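You operate a simulated robot arm through the tools that you are given. There is no shell and no other tool. Be economical: measure what you need, move in short steps, check, and stop when the job is done.

The job below is to be done with a simulated robot arm. You get a single attempt, and the scene is never put back.

Task
Clamp the batten and sand the paint off it with the red-grip sander.
Fine: sander back, red clamp raised again.

It is judged by the outcome, as a careful person would: the job done as asked, and still so three seconds after it is handed in. It fails if anything else is knocked over, pushed out of place, dropped, spilled or broken.

Robot
A 6-joint arm with a two-finger parallel gripper, fixed in place. Base frame: the origin is at the foot of the arm, x ahead of it, y to its left, z up; the work surface is at about z = 0. Lengths are in m, angles in rad, forces in N, time in s.
With the tool pointing down near the work surface it reaches from about 0.18 to 0.46 m from the base axis. Its first joint turns from -1.222 to 1.222 rad. Payload 1.9 kg.
Tool frame: the origin (TCP) lies between the finger pads and is the grasp point; the fingertips stand 0.023 m ahead of it; z points along the fingers, y is the line along which they close. Largest opening 0.094 m; finger width 0.038, thickness 0.01; the body of the gripper, 0.054 by 0.096 m, starts 0.039 m behind the TCP.
Orientation is that of the tool frame in the base frame, as a unit quaternion [x, y, z, w]. With the fingers straight down and closing along the base's y, the tool's x points along the base's -x, its y along +y and its z along -z.

Tools
- The arm moves only by the tool drive_tool. Its argument "rows" is a list of rows, each an object of numbers (a shift or turn left out is 0, a gripper value left out holds the last): "hand": the gripper command, from -1 (fully open) to 1 (shut), values between in proportion; "x", "y", "z": the shift along the tool's x, y, z in m; "rx", "ry", "rz": the turn, a rotation vector about the tool's x, y, z in rad. In form: [{"hand": .., "x": .., "y": .., "z": .., "rx": .., "ry": .., "rz": ..}, ...]. A call has 1 to 20 rows; each row is the pose to reach, as a shift and turn from the pose commanded when the call began, along the tool's axes at that moment. Each row takes 0.2 s and may step no farther than 0.05 m and 0.15 rad from the row before; otherwise, or with a gripper value out of range, the whole call is refused. A pose out of reach is approached as far as the arm can. The call stops where the force on the tool passes 90 N (or 10 N more than at its start, if that is more) or the arm is blocked; 0.2 s more then pass. Each finger travels about 0.108 m/s and halts on what it meets, pressing with about 35 N; the grip force reading is that of the motor and also rises with nothing between the fingers. The clock runs only during rows and for 0.2 s after the last one: add rows that repeat a pose to give the fingers time. The reply holds the time, the measured pose of the TCP, the force on the tool along the base axes, the opening and the grip force, in the units named above and with some noise, and new pictures: "show" is both (left out), scene, wrist or none.
- Cameras (640 x 400 px; columns grow to the right, rows downward): "scene" is fixed at [0.0639, 0.3155, 0.4295]; the picture's right is [-0.71, -0.70, 0.00], its down [-0.37, 0.37, -0.86] and it looks along [0.60, -0.61, -0.52] (base axes); focal length 214 px, centre (320, 200). "wrist" rides on the gripper at [-0.039, 0, -0.044] in the tool frame; the picture's right is [0.00, -1.00, 0.00], its down [0.97, 0.00, -0.24] and it looks along [0.24, 0.00, 0.97] (tool axes); focal length 218 px, centre (320, 200). There is no depth. A picture from a camera that has moved, and an enlarged one, comes with that camera's place and axes in the base frame and with its lens.
- zoom(camera, box): a new picture of the part [left, top, right, bottom] of that camera's present view, enlarged. It takes no simulated time.
- finish_job(): hands the job in; it is judged then, once.

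Work in short steps. Places have to be worked out from the pictures, the camera data and where the tool is seen: move nearer, look again, correct. Check each grasp and each placing, and mend what went wrong. You have 120 turns and 150 pictures in all, those below and enlarged ones among them. Open the gripper and draw the arm clear of the work before you hand the job in, unless the task says otherwise; then end with one line.

The tools are called as a command line: name --argument value ..., lists and objects as JSON in quotes. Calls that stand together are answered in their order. drive_tool: Moves the arm, as the interface text tells. Its arguments: {"type":"object","properties":{"rows":{"type":"array","items":{"type":"object","properties":{"hand":{"type":"number"},"x":{"type":"number"},"y":{"type":"number"},"z":{"type":"number"},"rx":{"type":"number"},"ry":{"type":"number"},"rz":{"type":"number"}}}},"show":{"type":"string","enum":["both","scene","wrist","none"]}},"required":["rows"]} The other tools are called the same way: zoom (camera, box) takes an enlarged picture of a part of a camera's view; finish_job () hands the job in.

At the start:

```text
time_s: 0.0
tcp_pos: [0.239, 0.2235, 0.3368]
orientation: [0.0, 1.0, 0.001, 0.001]
force: [-0.6, -0.1, 0.1]
finger_gap: 0.0938
grasp_force: 0.1
```

scene: 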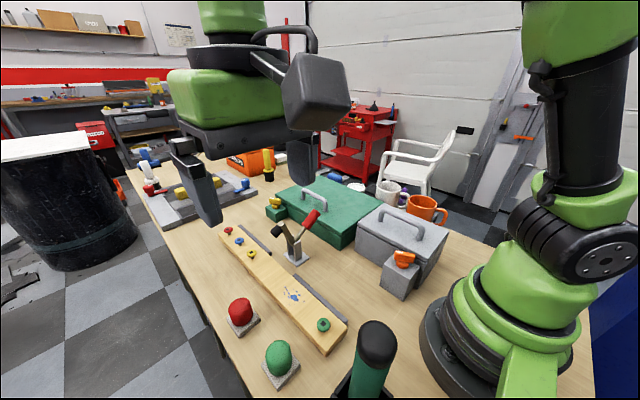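
wrist: 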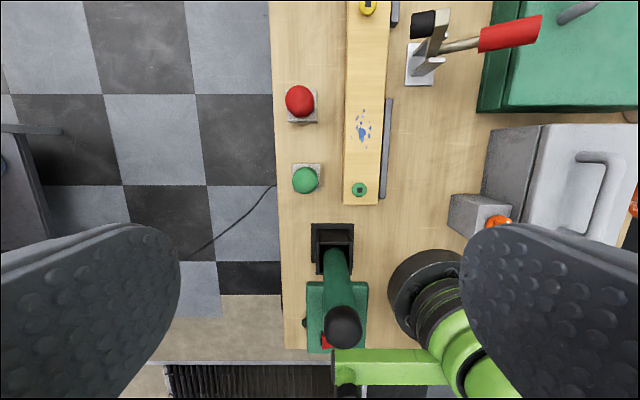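

I'll look closely at both views before moving.

zoom --camera "scene" --box '[120, 140, 280, 240]'

zoom --camera "scene" --box '[200, 190, 456, 350]'

zoom --camera "wrist" --box '[270, 0, 590, 200]'

zoom --camera "wrist" --box '[270, 180, 590, 380]'

```text
4.00 times, centred on (200, 190) of scene
camera zoom: at [0.0639, 0.3155, 0.4295], right [-0.71, -0.7, 0.0], down [-0.37, 0.37, -0.86], along [0.6, -0.61, -0.52], focal length 858 px, centre (800, 240)
```

zoom: 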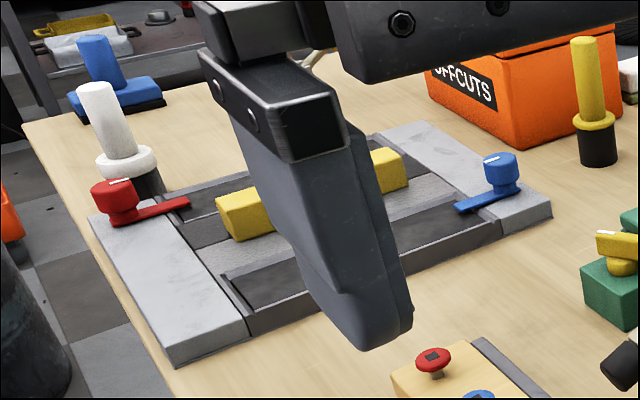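

```text
2.50 times, centred on (328, 270) of scene
camera zoom: at [0.0639, 0.3155, 0.4295], right [-0.71, -0.7, 0.0], down [-0.37, 0.37, -0.86], along [0.6, -0.61, -0.52], focal length 536 px, centre (300, 25)
```

zoom: 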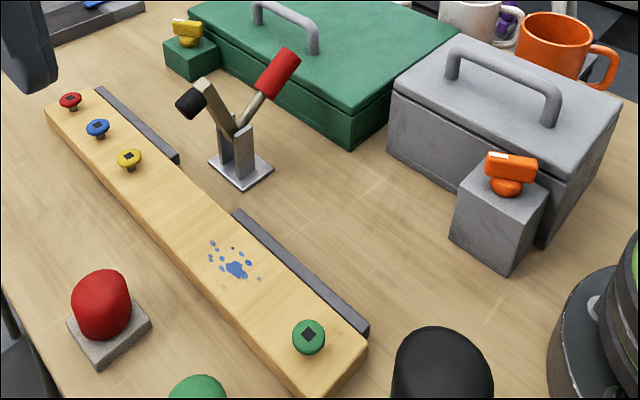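

```text
2.00 times, centred on (430, 100) of wrist
camera zoom: at [0.2782, 0.2238, 0.3798], right [0.0, -1.0, 0.0], down [-0.97, 0.0, 0.24], along [-0.24, 0.0, -0.97], focal length 436 px, centre (100, 400)
```

zoom: 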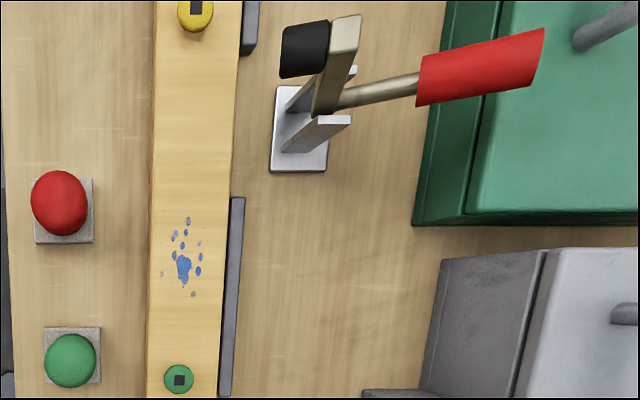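

```text
2.00 times, centred on (430, 280) of wrist
camera zoom: at [0.2782, 0.2238, 0.3798], right [0.0, -1.0, 0.0], down [-0.97, 0.0, 0.24], along [-0.24, 0.0, -0.97], focal length 436 px, centre (100, 40)
```

zoom: 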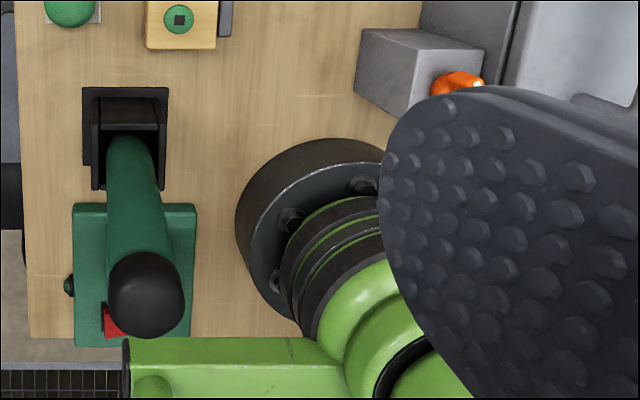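

I can't see any red-grip sander yet; part of the far tool tray is hidden by the finger. I'll move forward and up for a better view.

drive_tool --rows '[{"x": -0.03, "y": -0.04, "z": -0.02}, {"x": -0.06, "y": -0.08, "z": -0.04}, {"x": -0.08, "y": -0.12, "z": -0.05}, {"x": -0.08, "y": -0.16, "z": -0.05}]'

```text
refused: row 1 steps farther than a row can; nothing moved
```

Steps were slightly too long; I'm repeating with smaller ones.

drive_tool --rows '[{"x": -0.025, "y": -0.03, "z": -0.015}, {"x": -0.05, "y": -0.06, "z": -0.03}, {"x": -0.075, "y": -0.09, "z": -0.045}, {"x": -0.08, "y": -0.12, "z": -0.05}, {"x": -0.08, "y": -0.16, "z": -0.05}]'

```text
time_s: 1.2
tcp_pos: [0.3201, 0.062, 0.3873]
orientation: [0.001, 1.0, 0.001, 0.0]
force: [0.7, -0.9, -0.4]
finger_gap: 0.0943
grasp_force: 0.1
camera wrist: at [0.3593, 0.0631, 0.43], right [0.0, -1.0, 0.0], down [-0.97, 0.0, 0.24], along [-0.24, 0.0, -0.97], focal length 218 px, centre (320, 200)
```

scene: 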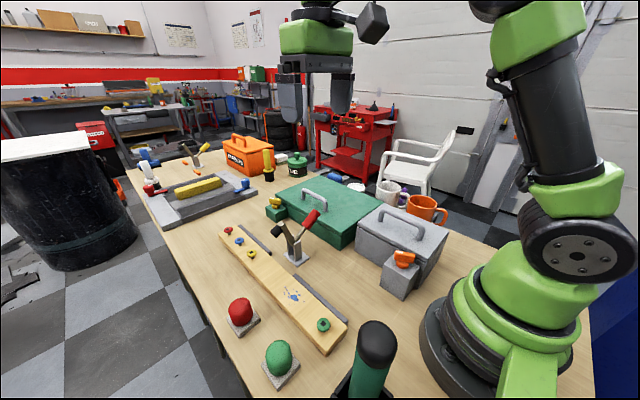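
wrist: 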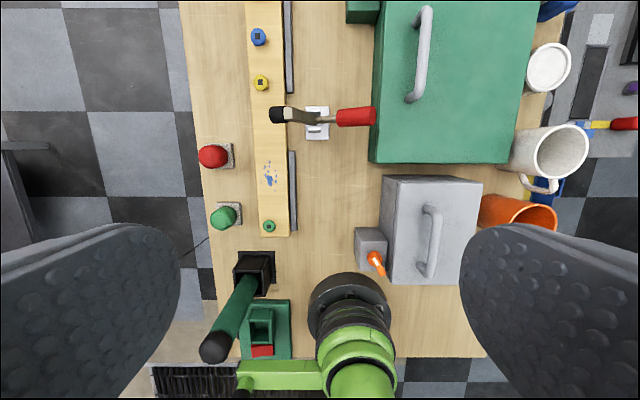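

Now I'll zoom into the far end and the right-hand objects.

zoom --camera "scene" --box '[120, 125, 280, 225]'

zoom --camera "scene" --box '[260, 140, 460, 265]'

zoom --camera "wrist" --box '[480, 0, 640, 240]'

zoom --camera "wrist" --box '[180, 230, 400, 400]'

```text
4.00 times, centred on (200, 175) of scene
camera zoom: at [0.0639, 0.3156, 0.4295], right [-0.71, -0.7, 0.0], down [-0.37, 0.37, -0.86], along [0.6, -0.61, -0.52], focal length 858 px, centre (800, 300)
```

zoom: 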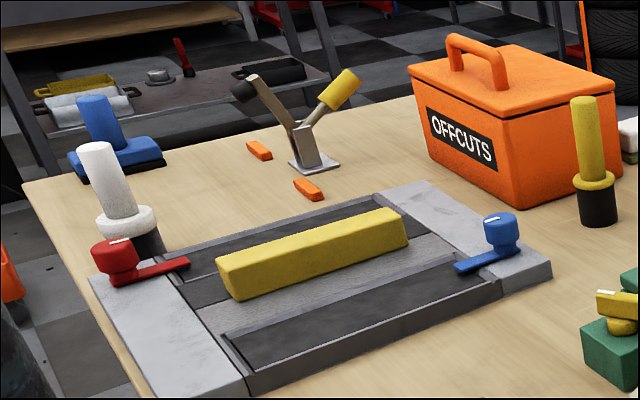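

```text
3.20 times, centred on (360, 202) of scene
camera zoom: at [0.0639, 0.3156, 0.4295], right [-0.71, -0.7, 0.0], down [-0.37, 0.37, -0.86], along [0.6, -0.61, -0.52], focal length 686 px, centre (192, 192)
```

zoom: 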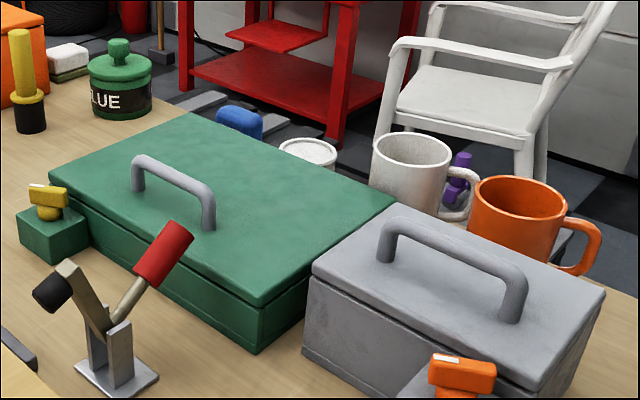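

```text
1.67 times, centred on (560, 120) of wrist
camera zoom: at [0.3593, 0.0631, 0.43], right [0.0, -1.0, 0.0], down [-0.97, 0.0, 0.24], along [-0.24, 0.0, -0.97], focal length 364 px, centre (-80, 333)
```

zoom: 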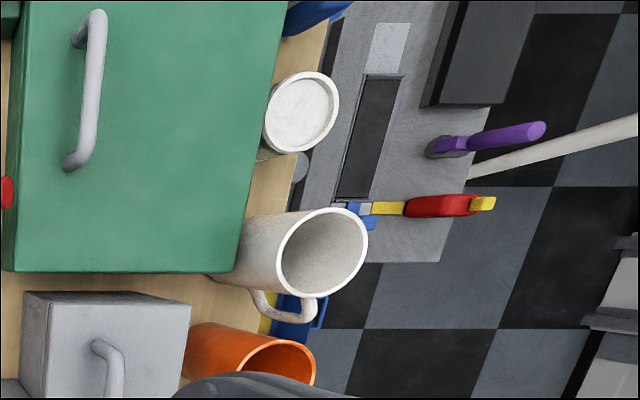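

```text
2.35 times, centred on (290, 315) of wrist
camera zoom: at [0.3593, 0.0631, 0.43], right [0.0, -1.0, 0.0], down [-0.97, 0.0, 0.24], along [-0.24, 0.0, -0.97], focal length 514 px, centre (391, -71)
```

zoom: 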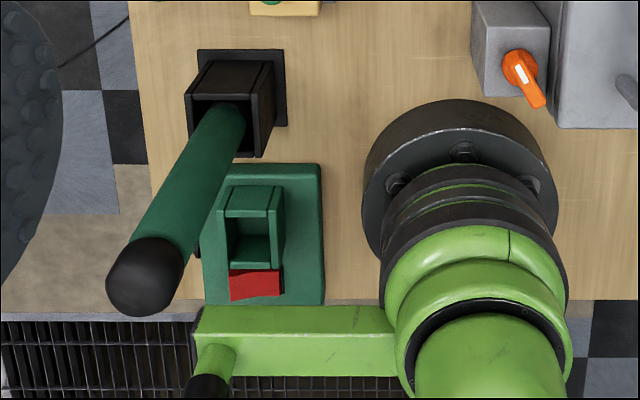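

No red-grip sander in sight so far; it may lie behind or inside a box. I'll move the wrist camera to the right and forward to look there.

drive_tool --rows '[{"y": -0.045}, {"y": -0.09}, {"y": -0.13, "ry": -0.12}, {"y": -0.15, "ry": -0.25}, {"y": -0.15, "ry": -0.38}]' --show "wrist"

```text
time_s: 2.4
tcp_pos: [0.319, -0.0862, 0.3875]
orientation: [0.001, 0.982, 0.0, 0.19]
force: [-0.3, 1.1, 0.1]
finger_gap: 0.0941
grasp_force: 0.1
camera wrist: at [0.3401, -0.0862, 0.4414], right [0.0, -1.0, 0.0], down [-0.99, 0.0, -0.14], along [0.14, 0.0, -0.99], focal length 218 px, centre (320, 200)
```

wrist: 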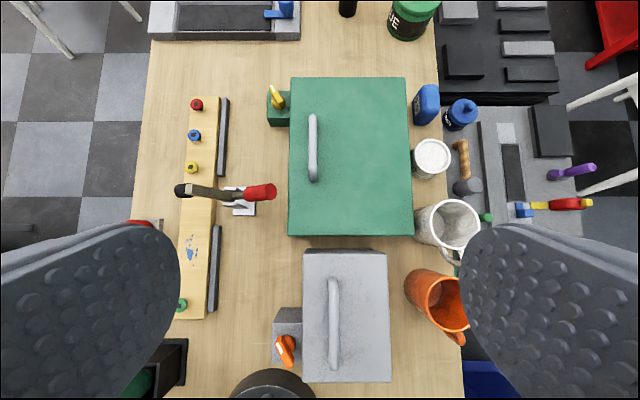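

zoom --camera "wrist" --box '[240, 60, 480, 240]'

zoom --camera "wrist" --box '[250, 240, 410, 390]'

zoom --camera "scene" --box '[340, 190, 460, 305]'

zoom --camera "scene" --box '[250, 170, 350, 270]'

```text
2.22 times, centred on (360, 150) of wrist
camera zoom: at [0.3401, -0.0862, 0.4414], right [0.0, -1.0, 0.0], down [-0.99, 0.0, -0.14], along [0.14, 0.0, -0.99], focal length 485 px, centre (231, 311)
```

zoom: 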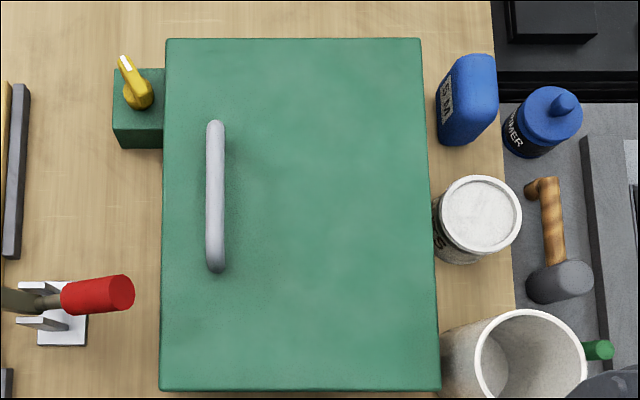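

```text
2.67 times, centred on (330, 315) of wrist
camera zoom: at [0.3401, -0.0862, 0.4414], right [0.0, -1.0, 0.0], down [-0.99, 0.0, -0.14], along [0.14, 0.0, -0.99], focal length 582 px, centre (293, -107)
```

zoom: 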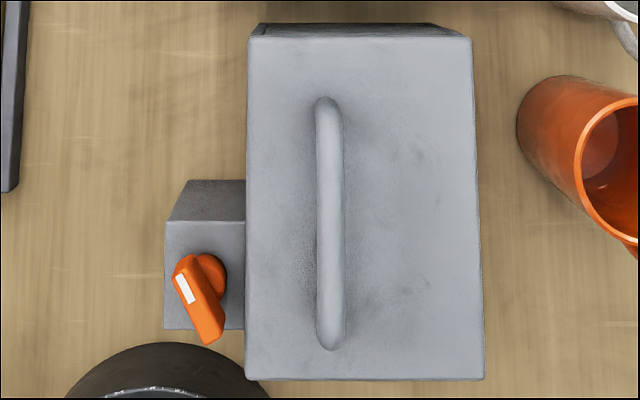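

```text
3.48 times, centred on (400, 248) of scene
camera zoom: at [0.0639, 0.3155, 0.4295], right [-0.71, -0.7, 0.0], down [-0.37, 0.37, -0.86], along [0.6, -0.61, -0.52], focal length 746 px, centre (42, 35)
```

zoom: 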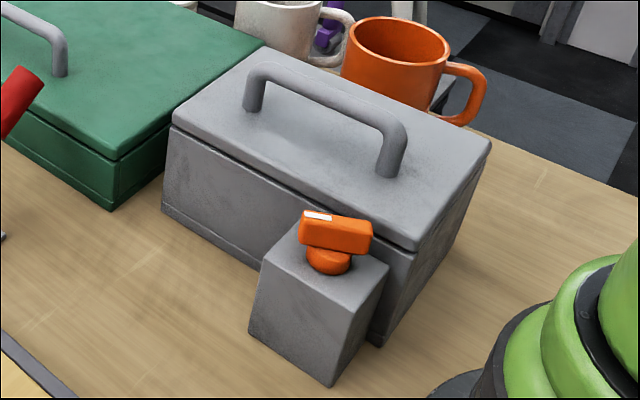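

```text
4.00 times, centred on (300, 220) of scene
camera zoom: at [0.0639, 0.3155, 0.4295], right [-0.71, -0.7, 0.0], down [-0.37, 0.37, -0.86], along [0.6, -0.61, -0.52], focal length 858 px, centre (400, 120)
```

zoom: 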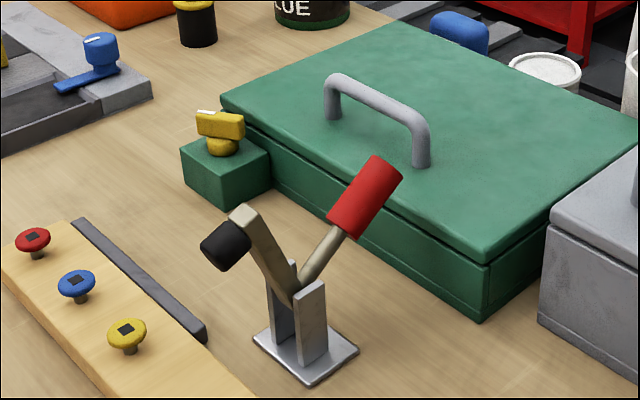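

zoom --camera "scene" --box '[220, 290, 400, 400]'

drive_tool --rows '[{"y": 0.045}, {"y": 0.09}, {"y": 0.135}, {"y": 0.18}, {"y": 0.22}, {"y": 0.26, "x": 0.01, "z": 0.02}]' --show "wrist"

```text
3.56 times, centred on (310, 345) of scene
camera zoom: at [0.0639, 0.3155, 0.4295], right [-0.71, -0.7, 0.0], down [-0.37, 0.37, -0.86], along [0.6, -0.61, -0.52], focal length 763 px, centre (356, -316)
```

zoom: 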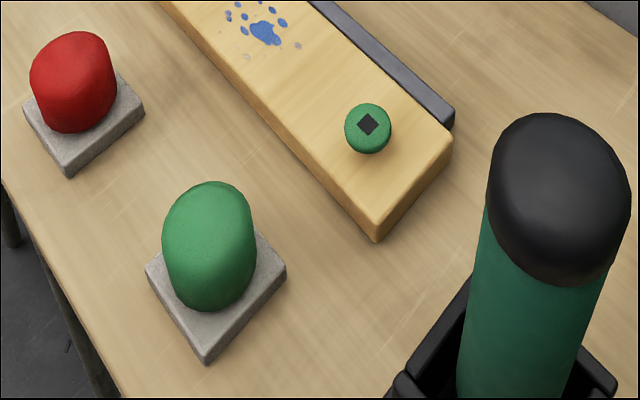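

```text
time_s: 3.8
tcp_pos: [0.3181, 0.173, 0.3637]
orientation: [0.001, 0.982, 0.001, 0.19]
force: [0.3, 0.1, 0.1]
finger_gap: 0.0941
grasp_force: 0.1
camera wrist: at [0.3393, 0.1735, 0.4181], right [0.0, -1.0, 0.0], down [-0.99, 0.0, -0.14], along [0.14, 0.0, -0.99], focal length 218 px, centre (320, 200)
```

wrist: 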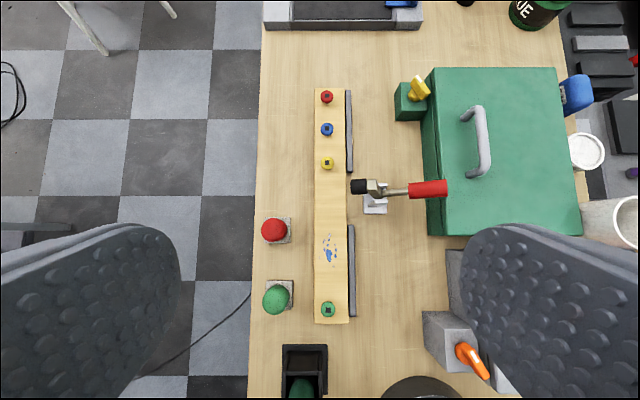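

The red and green knobs on gritty grey plates look like hand sanders, with the red one at about (0.34, 0.26). The red toggle clamp pivots near (0.39, 0.07). I'll straighten the tool and look closer before acting.

drive_tool --rows '[{"ry": 0.13, "hand": 1}, {"ry": 0.26}, {"ry": 0.384}]' --show "none"

drive_tool --rows '[{"y": 0.035, "z": 0.03}, {"y": 0.07, "z": 0.065}, {"y": 0.085, "z": 0.1}, {"y": 0.085, "z": 0.14}]'

```text
time_s: 4.6
tcp_pos: [0.3178, 0.1724, 0.3649]
orientation: [0.0, 1.0, 0.002, -0.002]
force: [-0.4, -0.4, 0.5]
finger_gap: 0.0
grasp_force: 34.9
```

```text
time_s: 5.6
tcp_pos: [0.3132, 0.2592, 0.2256]
orientation: [0.0, 1.0, 0.001, -0.001]
force: [-0.1, 0.2, -0.3]
finger_gap: 0.0
grasp_force: 35.0
camera wrist: at [0.3532, 0.26, 0.2671], right [0.0, -1.0, 0.0], down [-0.97, 0.0, 0.24], along [-0.24, 0.0, -0.97], focal length 218 px, centre (320, 200)
```

scene: 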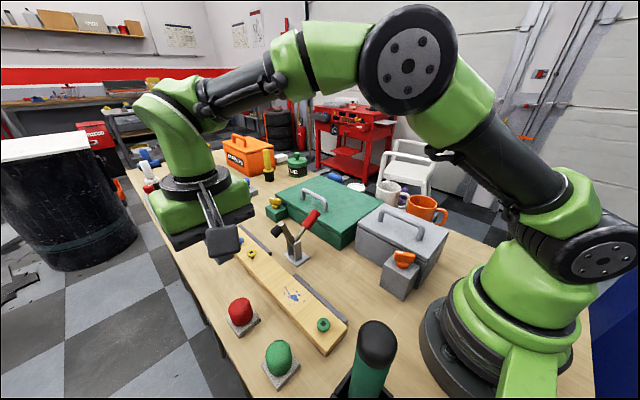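
wrist: 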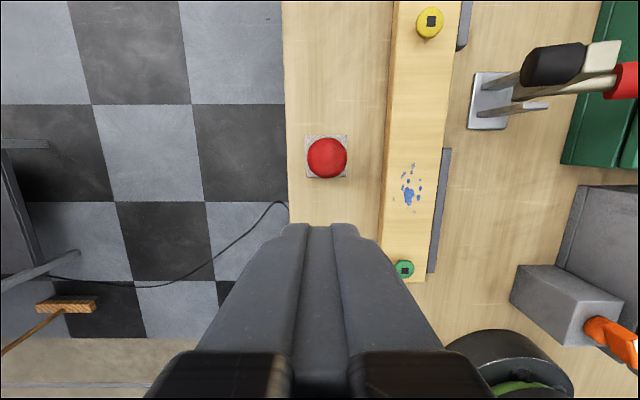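

zoom --camera "wrist" --box '[290, 120, 450, 220]'

zoom --camera "scene" --box '[210, 270, 310, 395]'

zoom --camera "wrist" --box '[440, 20, 640, 150]'

```text
4.00 times, centred on (370, 170) of wrist
camera zoom: at [0.3532, 0.26, 0.2671], right [0.0, -1.0, 0.0], down [-0.97, 0.0, 0.24], along [-0.24, 0.0, -0.97], focal length 873 px, centre (120, 320)
```

zoom: 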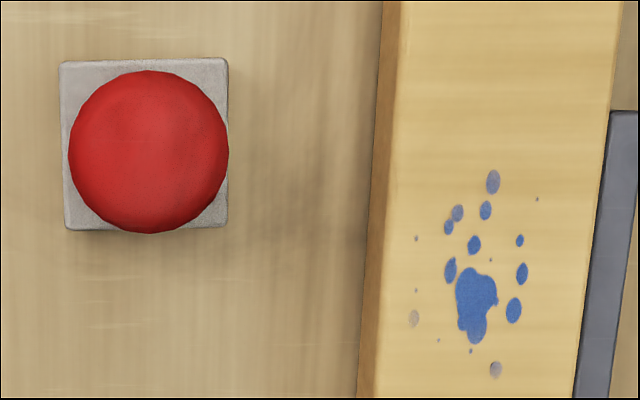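

```text
3.20 times, centred on (260, 332) of scene
camera zoom: at [0.0639, 0.3155, 0.4295], right [-0.71, -0.7, 0.0], down [-0.37, 0.37, -0.86], along [0.6, -0.61, -0.52], focal length 686 px, centre (512, -224)
```

zoom: 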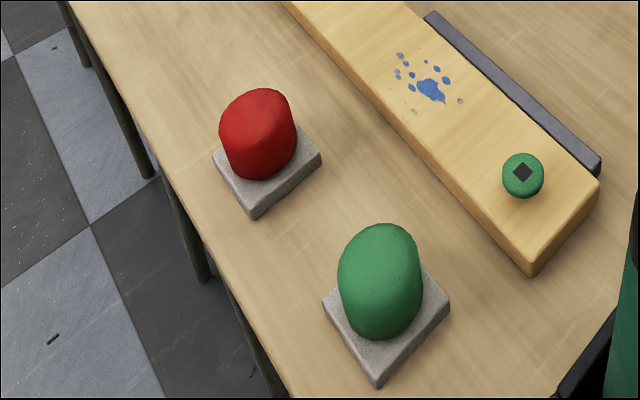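

```text
3.08 times, centred on (540, 85) of wrist
camera zoom: at [0.3532, 0.26, 0.2671], right [0.0, -1.0, 0.0], down [-0.97, 0.0, 0.24], along [-0.24, 0.0, -0.97], focal length 672 px, centre (-357, 554)
```

zoom: 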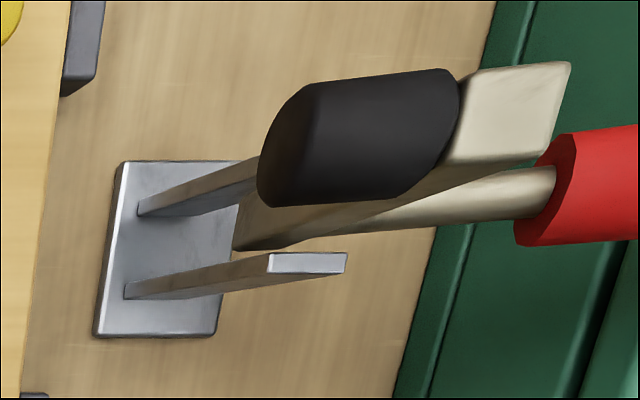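

Confirmed: the red sander has a plate about 48 mm square and a grip about 40 mm across, at (0.342, 0.253). The paint spans x 0.277–0.335 and y 0.145–0.168. Next I'll go, fingers shut, to the back (-y) side of the red clamp handle.

drive_tool --rows '[{"x": -0.01, "y": -0.045, "z": -0.01}, {"x": -0.025, "y": -0.09, "z": -0.02}, {"x": -0.04, "y": -0.13, "z": -0.02}, {"x": -0.055, "y": -0.175, "z": -0.02}, {"x": -0.07, "y": -0.215, "z": -0.02}, {"x": -0.077, "y": -0.26, "z": -0.02}, {"x": -0.077, "y": -0.292, "z": -0.02}]'

```text
time_s: 7.2
tcp_pos: [0.3925, -0.0355, 0.2442]
orientation: [0.0, 1.0, 0.0, -0.002]
force: [0.4, 0.5, -0.1]
finger_gap: 0.0001
grasp_force: 35.2
camera wrist: at [0.4322, -0.0338, 0.2871], right [0.0, -1.0, 0.0], down [-0.97, 0.0, 0.24], along [-0.24, 0.0, -0.97], focal length 218 px, centre (320, 200)
```

scene: 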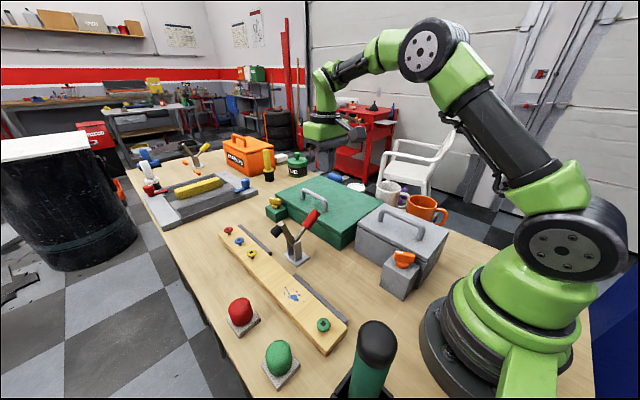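
wrist: 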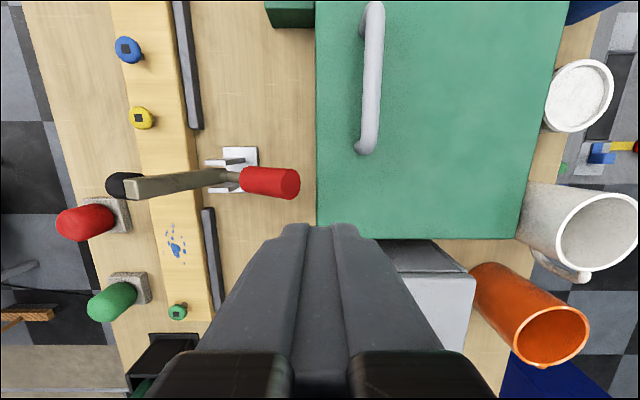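

Refined estimates: handle tip (0.402, -0.008, 0.10), pivot about (0.40, 0.07, 0.05). I'll turn the gripper 90° to take the handle by its sides (closing along x), half open.

drive_tool --rows '[{"hand": -0.3, "rz": -0.1428}, {"rz": -0.2856, "y": 0.01}, {"rz": -0.4284, "y": 0.02}, {"rz": -0.5712, "y": 0.03}, {"rz": -0.714, "y": 0.04, "x": -0.005}, {"rz": -0.8568, "y": 0.0425, "x": -0.0095}, {"rz": -0.9996, "y": 0.0425, "x": -0.0095}, {"rz": -1.1424, "y": 0.0425, "x": -0.0095}, {"rz": -1.2852, "y": 0.0425, "x": -0.0095}, {"rz": -1.428, "y": 0.0425, "x": -0.0095}, {"rz": -1.5708, "y": 0.0425, "x": -0.0095, "z": 0.02}]'

```text
time_s: 9.6
tcp_pos: [0.4032, 0.0088, 0.2241]
orientation: [0.709, -0.706, -0.002, 0.0]
force: [0.7, 0.0, 0.4]
finger_gap: 0.0611
grasp_force: 0.0
camera wrist: at [0.4034, 0.0483, 0.2671], right [1.0, 0.0, 0.0], down [0.0, -0.97, 0.24], along [0.0, -0.24, -0.97], focal length 218 px, centre (320, 200)
```

scene: 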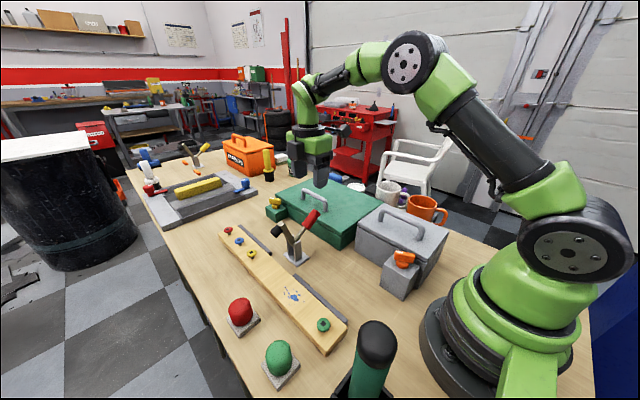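
wrist: 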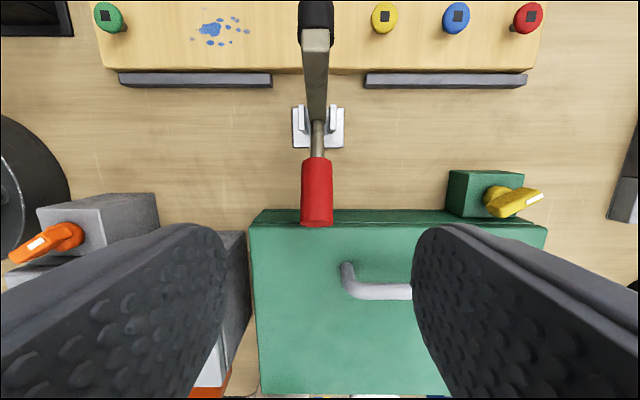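

The handle lies centred between the fingers in x. I'll descend to z≈0.088 around it and check before closing.

drive_tool --rows '[{"z": 0.04}, {"z": 0.08}, {"z": 0.11}, {"z": 0.136}, {"z": 0.136}]'

```text
time_s: 10.8
tcp_pos: [0.4018, 0.0086, 0.0872]
orientation: [0.707, -0.707, -0.001, 0.001]
force: [-0.6, 0.1, 0.0]
finger_gap: 0.061
grasp_force: 0.2
camera wrist: at [0.403, 0.0488, 0.1299], right [1.0, 0.0, 0.0], down [0.0, -0.97, 0.24], along [0.0, -0.24, -0.97], focal length 218 px, centre (320, 200)
```

scene: 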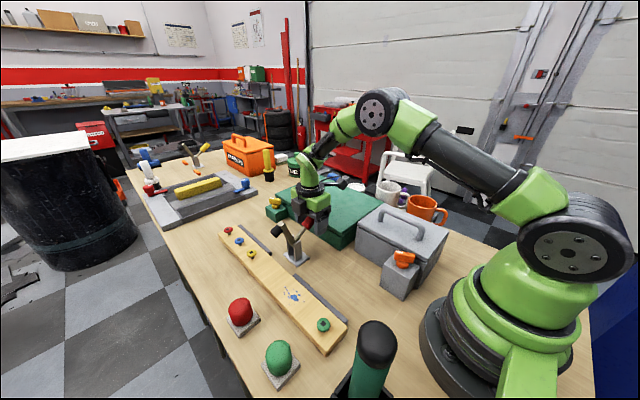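
wrist: 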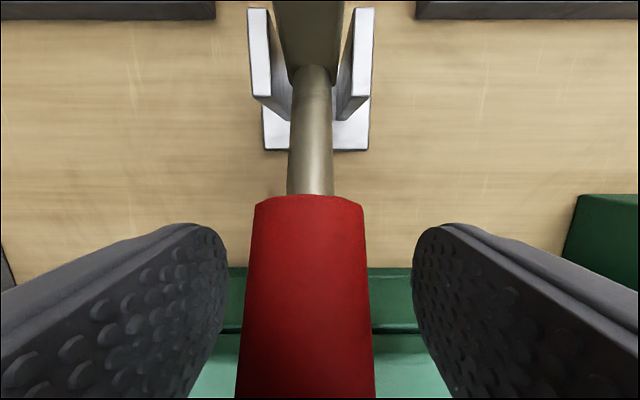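

The red grip sits squarely between the pads; closing on it.

drive_tool --rows '[{"hand": 1}, {"hand": 1}, {"hand": 1}]'

```text
time_s: 11.6
tcp_pos: [0.4005, 0.008, 0.0859]
orientation: [-0.706, 0.708, 0.007, -0.005]
force: [-48.9, -3.8, 14.7]
finger_gap: 0.026
grasp_force: 44.3
camera wrist: at [0.4011, 0.0488, 0.1293], right [1.0, -0.01, -0.02], down [0.0, -0.97, 0.24], along [-0.02, -0.24, -0.97], focal length 218 px, centre (320, 200)
```

scene: 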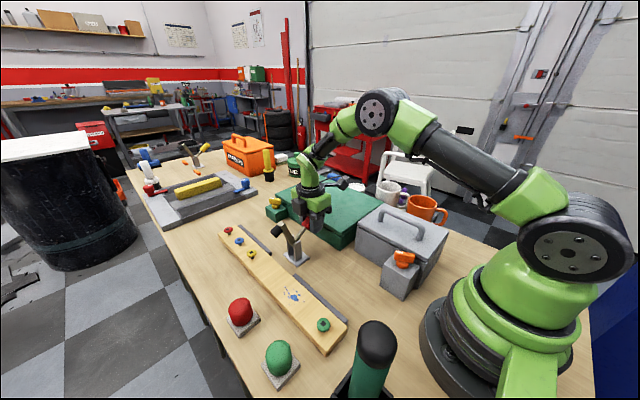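
wrist: 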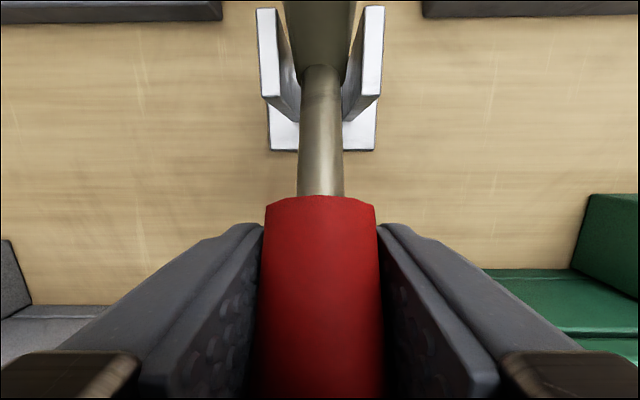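

Gripped, but with a side load of 49 N from an x offset of a few mm. I'll shift to relieve it and start the arc up towards the batten.

drive_tool --rows '[{"y": 0.002}, {"y": 0.003, "x": -0.005, "z": -0.007}, {"y": 0.003, "x": -0.011, "z": -0.014}, {"y": 0.003, "x": -0.018, "z": -0.0205}, {"y": 0.003, "x": -0.026, "z": -0.0255}]'

```text
time_s: 12.8
tcp_pos: [0.4006, 0.033, 0.113]
orientation: [0.708, -0.706, 0.0, 0.0]
force: [-0.9, -18.4, -3.0]
finger_gap: 0.0261
grasp_force: 44.6
camera wrist: at [0.4002, 0.0733, 0.1564], right [1.0, 0.0, 0.0], down [0.0, -0.97, 0.24], along [0.0, -0.24, -0.97], focal length 218 px, centre (320, 200)
```

scene: 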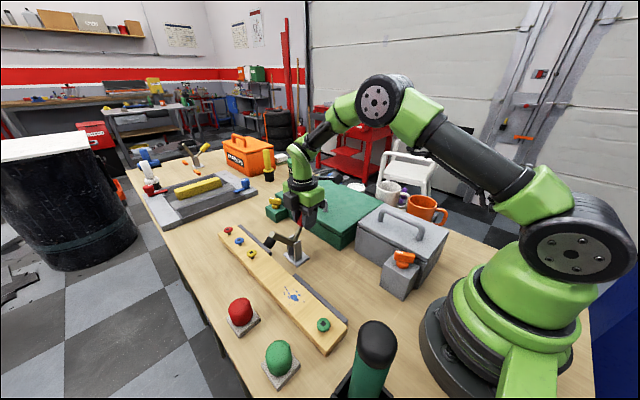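
wrist: 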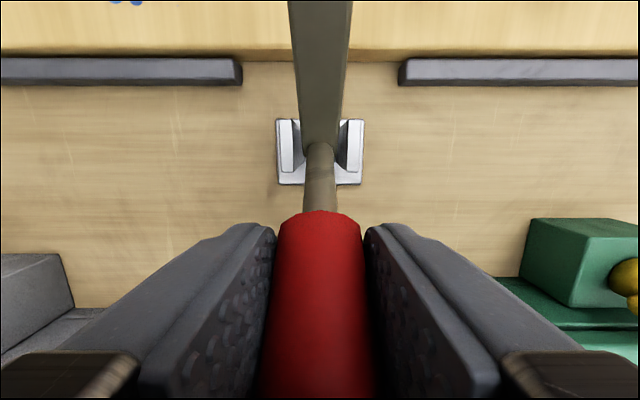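

The clamp arm is swinging down as expected. I'll continue the arc until it meets resistance.

drive_tool --rows '[{"x": -0.008, "z": -0.004}, {"x": -0.0165, "z": -0.007}, {"x": -0.023, "z": -0.0085}, {"x": -0.029, "z": -0.0095}]'

```text
time_s: 13.8
tcp_pos: [0.3992, 0.0618, 0.1253]
orientation: [0.709, -0.705, 0.001, 0.0]
force: [14.0, -19.7, 7.2]
finger_gap: 0.026
grasp_force: 44.9
camera wrist: at [0.4, 0.1028, 0.1675], right [1.0, 0.0, 0.0], down [0.0, -0.97, 0.24], along [0.0, -0.24, -0.97], focal length 218 px, centre (320, 200)
```

scene: 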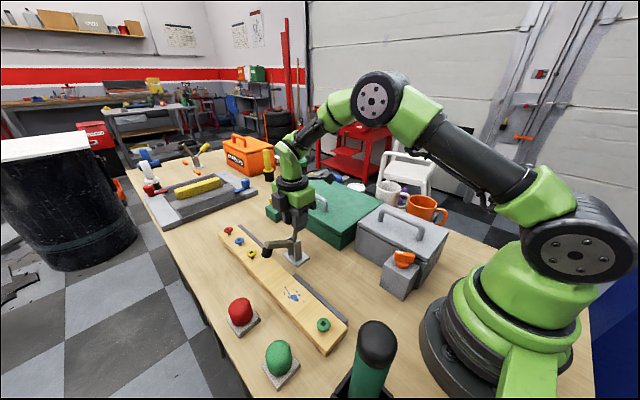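
wrist: 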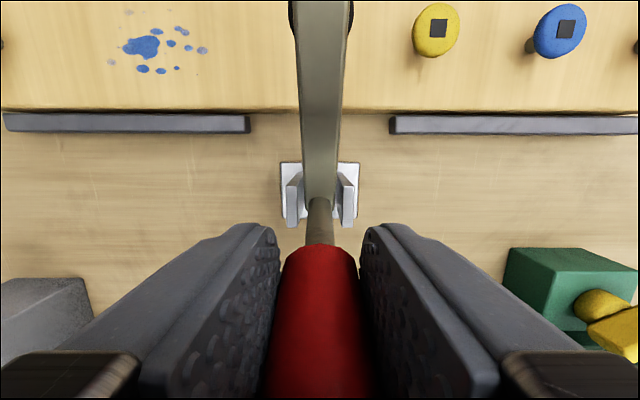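

zoom --camera "scene" --box '[220, 190, 340, 290]'

```text
4.00 times, centred on (280, 240) of scene
camera zoom: at [0.0639, 0.3155, 0.4295], right [-0.71, -0.7, 0.0], down [-0.37, 0.37, -0.86], along [0.6, -0.61, -0.52], focal length 858 px, centre (480, 40)
```

zoom: 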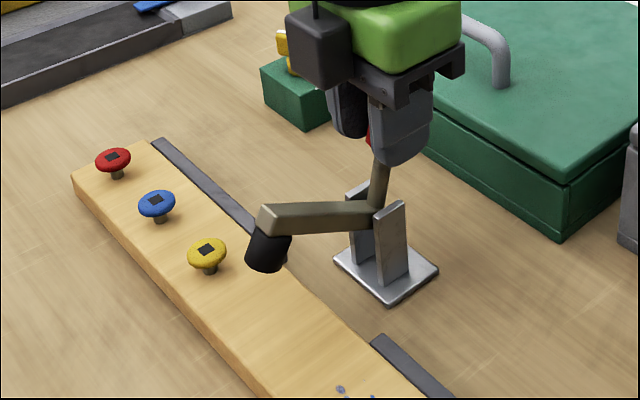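

The arm is nearly horizontal, with the pad still slightly above the batten. I'll push on in small steps until the load rises.

drive_tool --rows '[{"x": -0.005, "y": -0.001}, {"x": -0.01, "y": -0.001}, {"x": -0.015, "y": -0.001}]'

zoom --camera "scene" --box '[220, 190, 340, 290]'

```text
time_s: 14.5
tcp_pos: [0.4005, 0.0749, 0.1268]
orientation: [-0.706, 0.709, 0.0, -0.001]
force: [-10.7, -2.4, 10.6]
finger_gap: 0.026
grasp_force: 45.1
stopped in row 3: the force on the tool passed its limit (the readings are from after the stop); the commanded pose is now the measured one
camera wrist: at [0.4008, 0.1137, 0.1697], right [1.0, -0.01, 0.0], down [-0.01, -0.97, 0.24], along [0.0, -0.24, -0.97], focal length 218 px, centre (320, 200)
```

scene: 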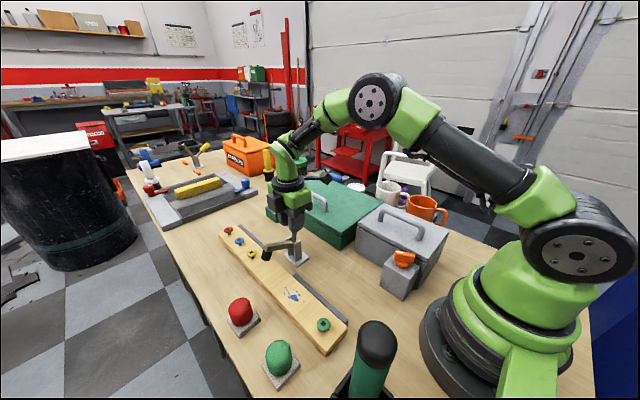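
wrist: 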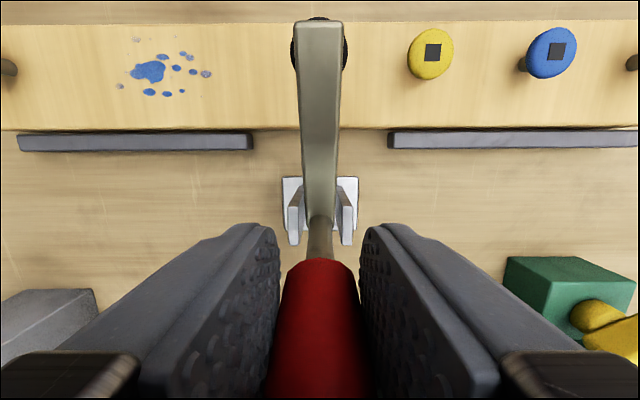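

```text
4.00 times, centred on (280, 240) of scene
camera zoom: at [0.0638, 0.3156, 0.4295], right [-0.71, -0.71, 0.0], down [-0.37, 0.37, -0.86], along [0.6, -0.61, -0.52], focal length 858 px, centre (480, 40)
```

zoom: 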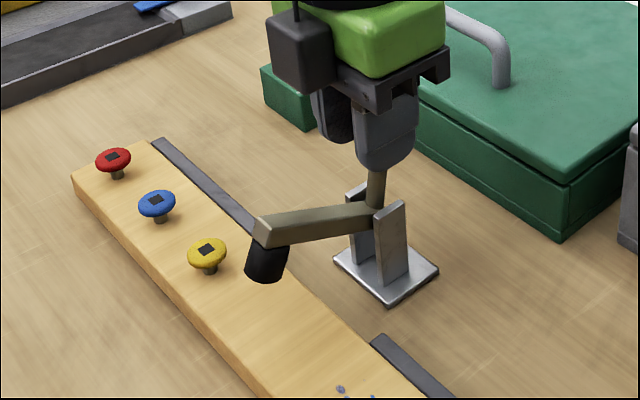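

The force limit tripped as the pad met the batten. I'll open and rise, then check that the clamp stays down.

drive_tool --rows '[{"hand": -0.3}, {"hand": -0.3}, {"hand": -0.3, "z": -0.03}, {"z": -0.07}, {"z": -0.11}]'

zoom --camera "scene" --box '[220, 190, 340, 290]'

```text
time_s: 15.7
tcp_pos: [0.401, 0.0755, 0.2364]
orientation: [-0.705, 0.709, 0.002, -0.001]
force: [-0.1, 0.1, 0.0]
finger_gap: 0.0611
grasp_force: 0.1
camera wrist: at [0.4017, 0.1148, 0.2793], right [1.0, 0.0, 0.0], down [0.0, -0.97, 0.24], along [0.0, -0.24, -0.97], focal length 218 px, centre (320, 200)
```

scene: 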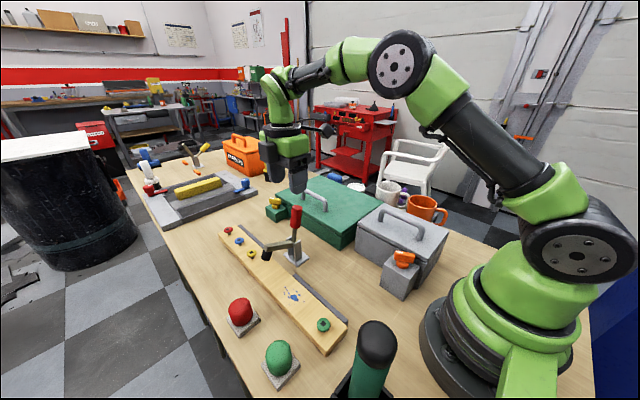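
wrist: 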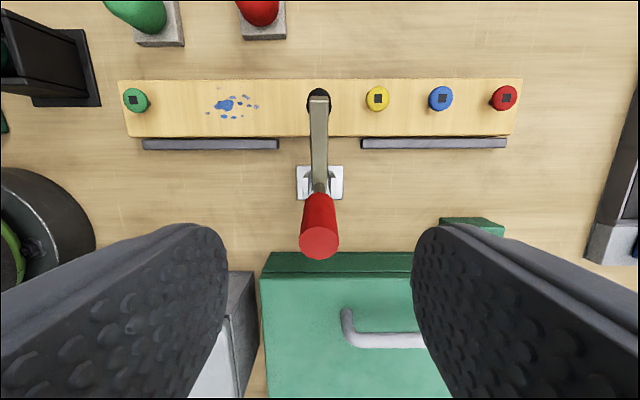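

```text
4.00 times, centred on (280, 240) of scene
camera zoom: at [0.0639, 0.3155, 0.4295], right [-0.71, -0.7, 0.0], down [-0.37, 0.37, -0.86], along [0.6, -0.61, -0.52], focal length 858 px, centre (480, 40)
```

zoom: 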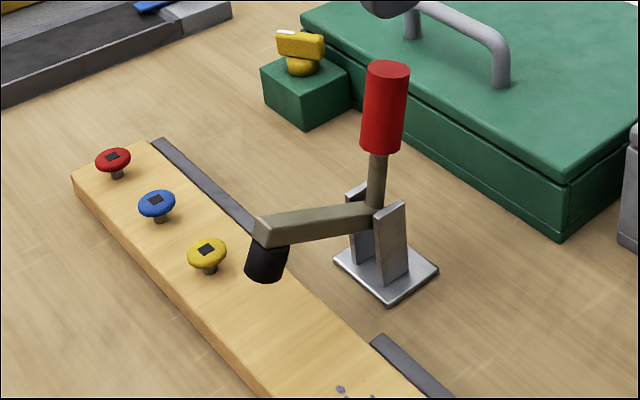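

The clamp stays down. I need to know whether the pad really presses on the batten or hovers above it, so I'll zoom in tightly.

zoom --camera "scene" --box '[245, 232, 293, 262]'

zoom --camera "wrist" --box '[270, 70, 366, 130]'

zoom --camera "scene" --box '[290, 310, 370, 360]'

```text
13.33 times, centred on (269, 247) of scene
camera zoom: at [0.0639, 0.3155, 0.4295], right [-0.71, -0.7, 0.0], down [-0.37, 0.37, -0.86], along [0.6, -0.61, -0.52], focal length 2860 px, centre (1000, -427)
```

zoom: 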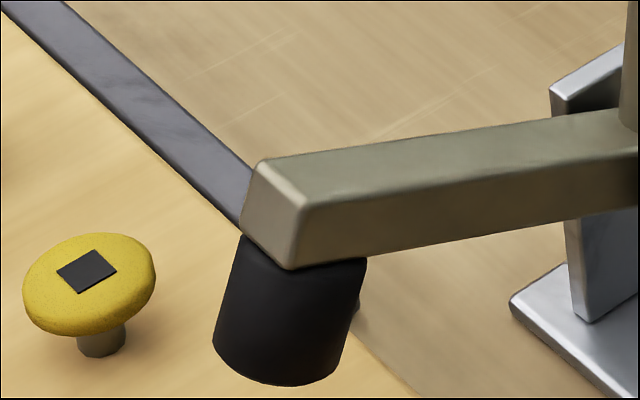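

```text
6.67 times, centred on (318, 100) of wrist
camera zoom: at [0.4017, 0.1148, 0.2793], right [1.0, 0.0, 0.0], down [0.0, -0.97, 0.24], along [0.0, -0.24, -0.97], focal length 1455 px, centre (333, 867)
```

zoom: 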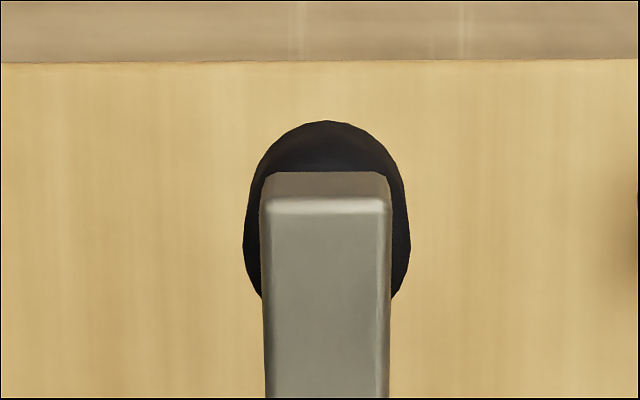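

```text
8.00 times, centred on (330, 335) of scene
camera zoom: at [0.0639, 0.3155, 0.4295], right [-0.71, -0.7, 0.0], down [-0.37, 0.37, -0.86], along [0.6, -0.61, -0.52], focal length 1716 px, centre (240, -880)
```

zoom: 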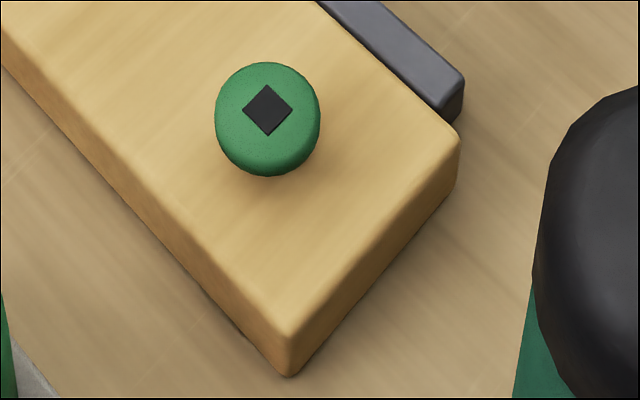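

Geometry puts the pad's underside near z≈0.055, while the batten top is about 0.02, so it still hovers. The earlier stop was probably grip strain. I'll shut the fingers, drop behind the handle and push it on towards +y.

drive_tool --rows '[{"hand": 1, "x": 0.03}, {"x": 0.062}, {"x": 0.062}, {"x": 0.062, "z": 0.04}, {"x": 0.062, "z": 0.08}, {"x": 0.062, "z": 0.11}]'

```text
time_s: 17.1
tcp_pos: [0.4004, 0.0121, 0.1261]
orientation: [-0.705, 0.709, 0.0, 0.0]
force: [-0.6, 0.2, -0.8]
finger_gap: 0.0
grasp_force: 34.7
camera wrist: at [0.4018, 0.0518, 0.1686], right [1.0, -0.01, 0.0], down [0.0, -0.97, 0.24], along [0.0, -0.24, -0.97], focal length 218 px, centre (320, 200)
```

scene: 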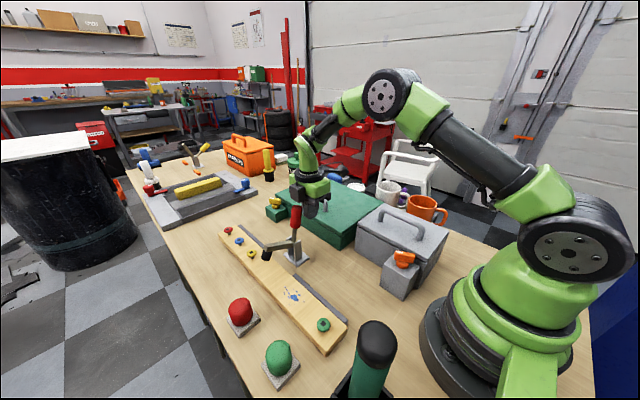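
wrist: 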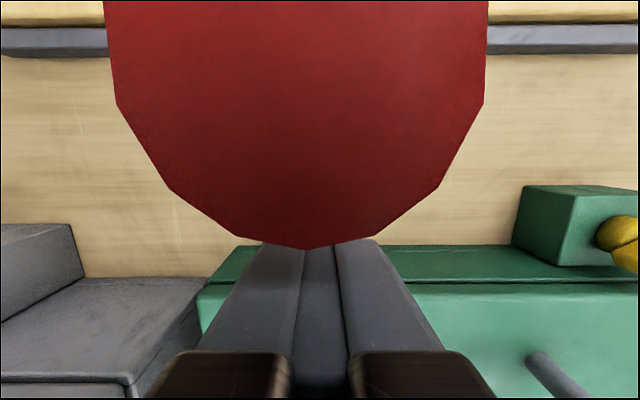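

The fingers are behind the handle and the handle tip is just under the gripper body. I'll raise 1 cm for clearance, then push +y in small steps.

drive_tool --rows '[{"z": -0.012}, {"z": -0.012, "x": -0.01}, {"z": -0.012, "x": -0.02}, {"z": -0.012, "x": -0.027}, {"z": -0.012, "x": -0.034}, {"z": -0.012, "x": -0.041}]'

zoom --camera "scene" --box '[220, 190, 340, 290]'

```text
time_s: 18.5
tcp_pos: [0.4008, 0.0536, 0.139]
orientation: [-0.706, 0.709, 0.002, 0.0]
force: [0.5, -1.7, 0.2]
finger_gap: 0.0
grasp_force: 35.1
camera wrist: at [0.4008, 0.094, 0.181], right [1.0, 0.0, 0.0], down [0.0, -0.97, 0.24], along [0.0, -0.24, -0.97], focal length 218 px, centre (320, 200)
```

scene: 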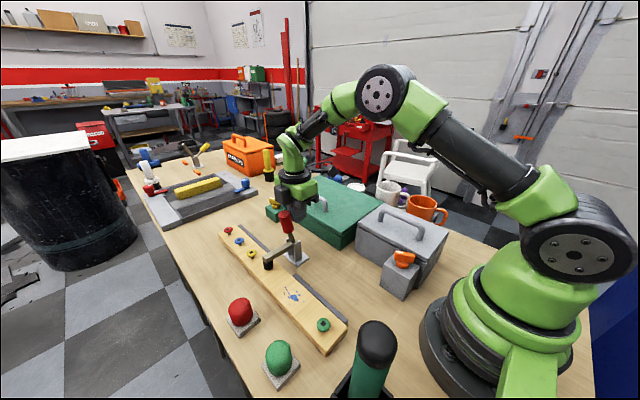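
wrist: 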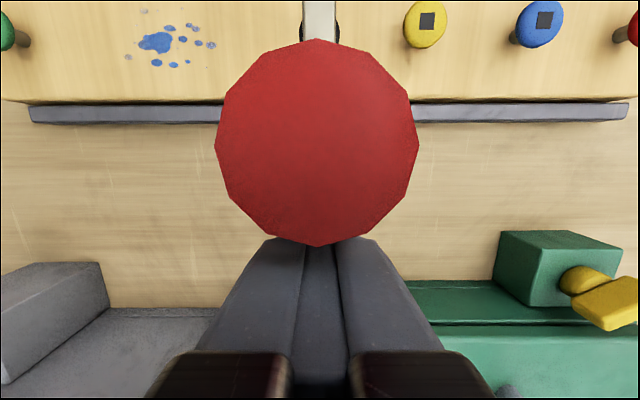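

```text
4.00 times, centred on (280, 240) of scene
camera zoom: at [0.0639, 0.3155, 0.4295], right [-0.71, -0.7, 0.0], down [-0.37, 0.37, -0.86], along [0.6, -0.61, -0.52], focal length 858 px, centre (480, 40)
```

zoom: 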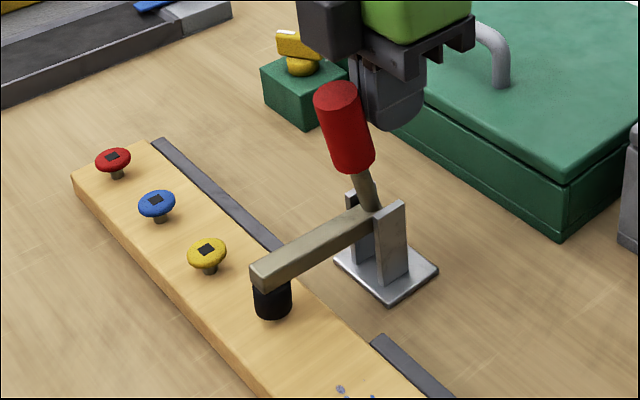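

That worked easily; the pad is now almost on the batten. I'll push on until I feel firm resistance.

drive_tool --rows '[{"x": -0.005}, {"x": -0.01}, {"x": -0.015}, {"x": -0.02}]'

zoom --camera "scene" --box '[220, 190, 340, 290]'

```text
time_s: 19.3
tcp_pos: [0.4014, 0.0582, 0.1389]
orientation: [-0.705, 0.709, -0.004, -0.008]
force: [-1.1, -6.0, 4.0]
finger_gap: 0.0
grasp_force: 34.9
stopped in row 4: the force on the tool passed its limit (the readings are from after the stop); the commanded pose is now the measured one
camera wrist: at [0.4013, 0.099, 0.1805], right [1.0, -0.01, 0.0], down [-0.01, -0.97, 0.26], along [-0.01, -0.26, -0.97], focal length 218 px, centre (320, 200)
```

scene: 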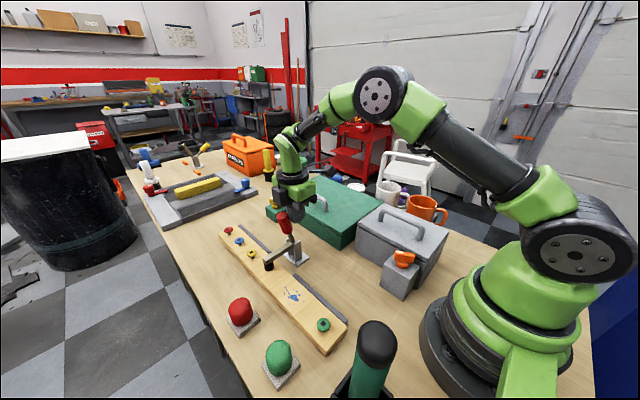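
wrist: 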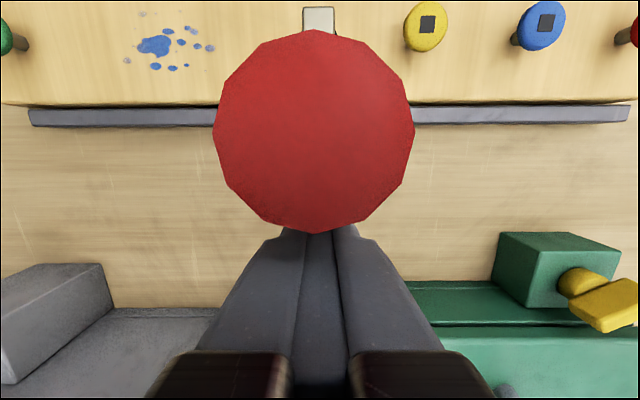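

```text
4.00 times, centred on (280, 240) of scene
camera zoom: at [0.0639, 0.3156, 0.4295], right [-0.71, -0.71, 0.0], down [-0.37, 0.37, -0.86], along [0.6, -0.61, -0.52], focal length 858 px, centre (480, 40)
```

zoom: 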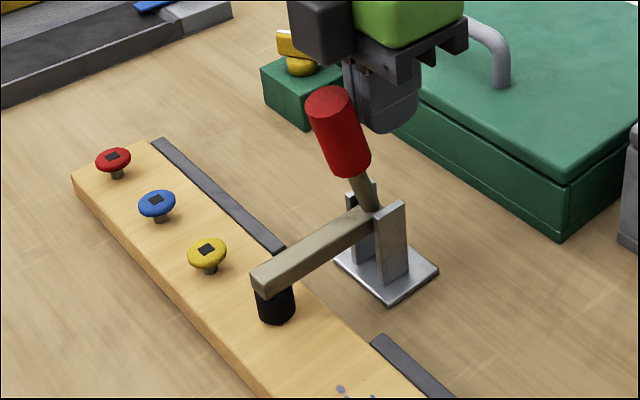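

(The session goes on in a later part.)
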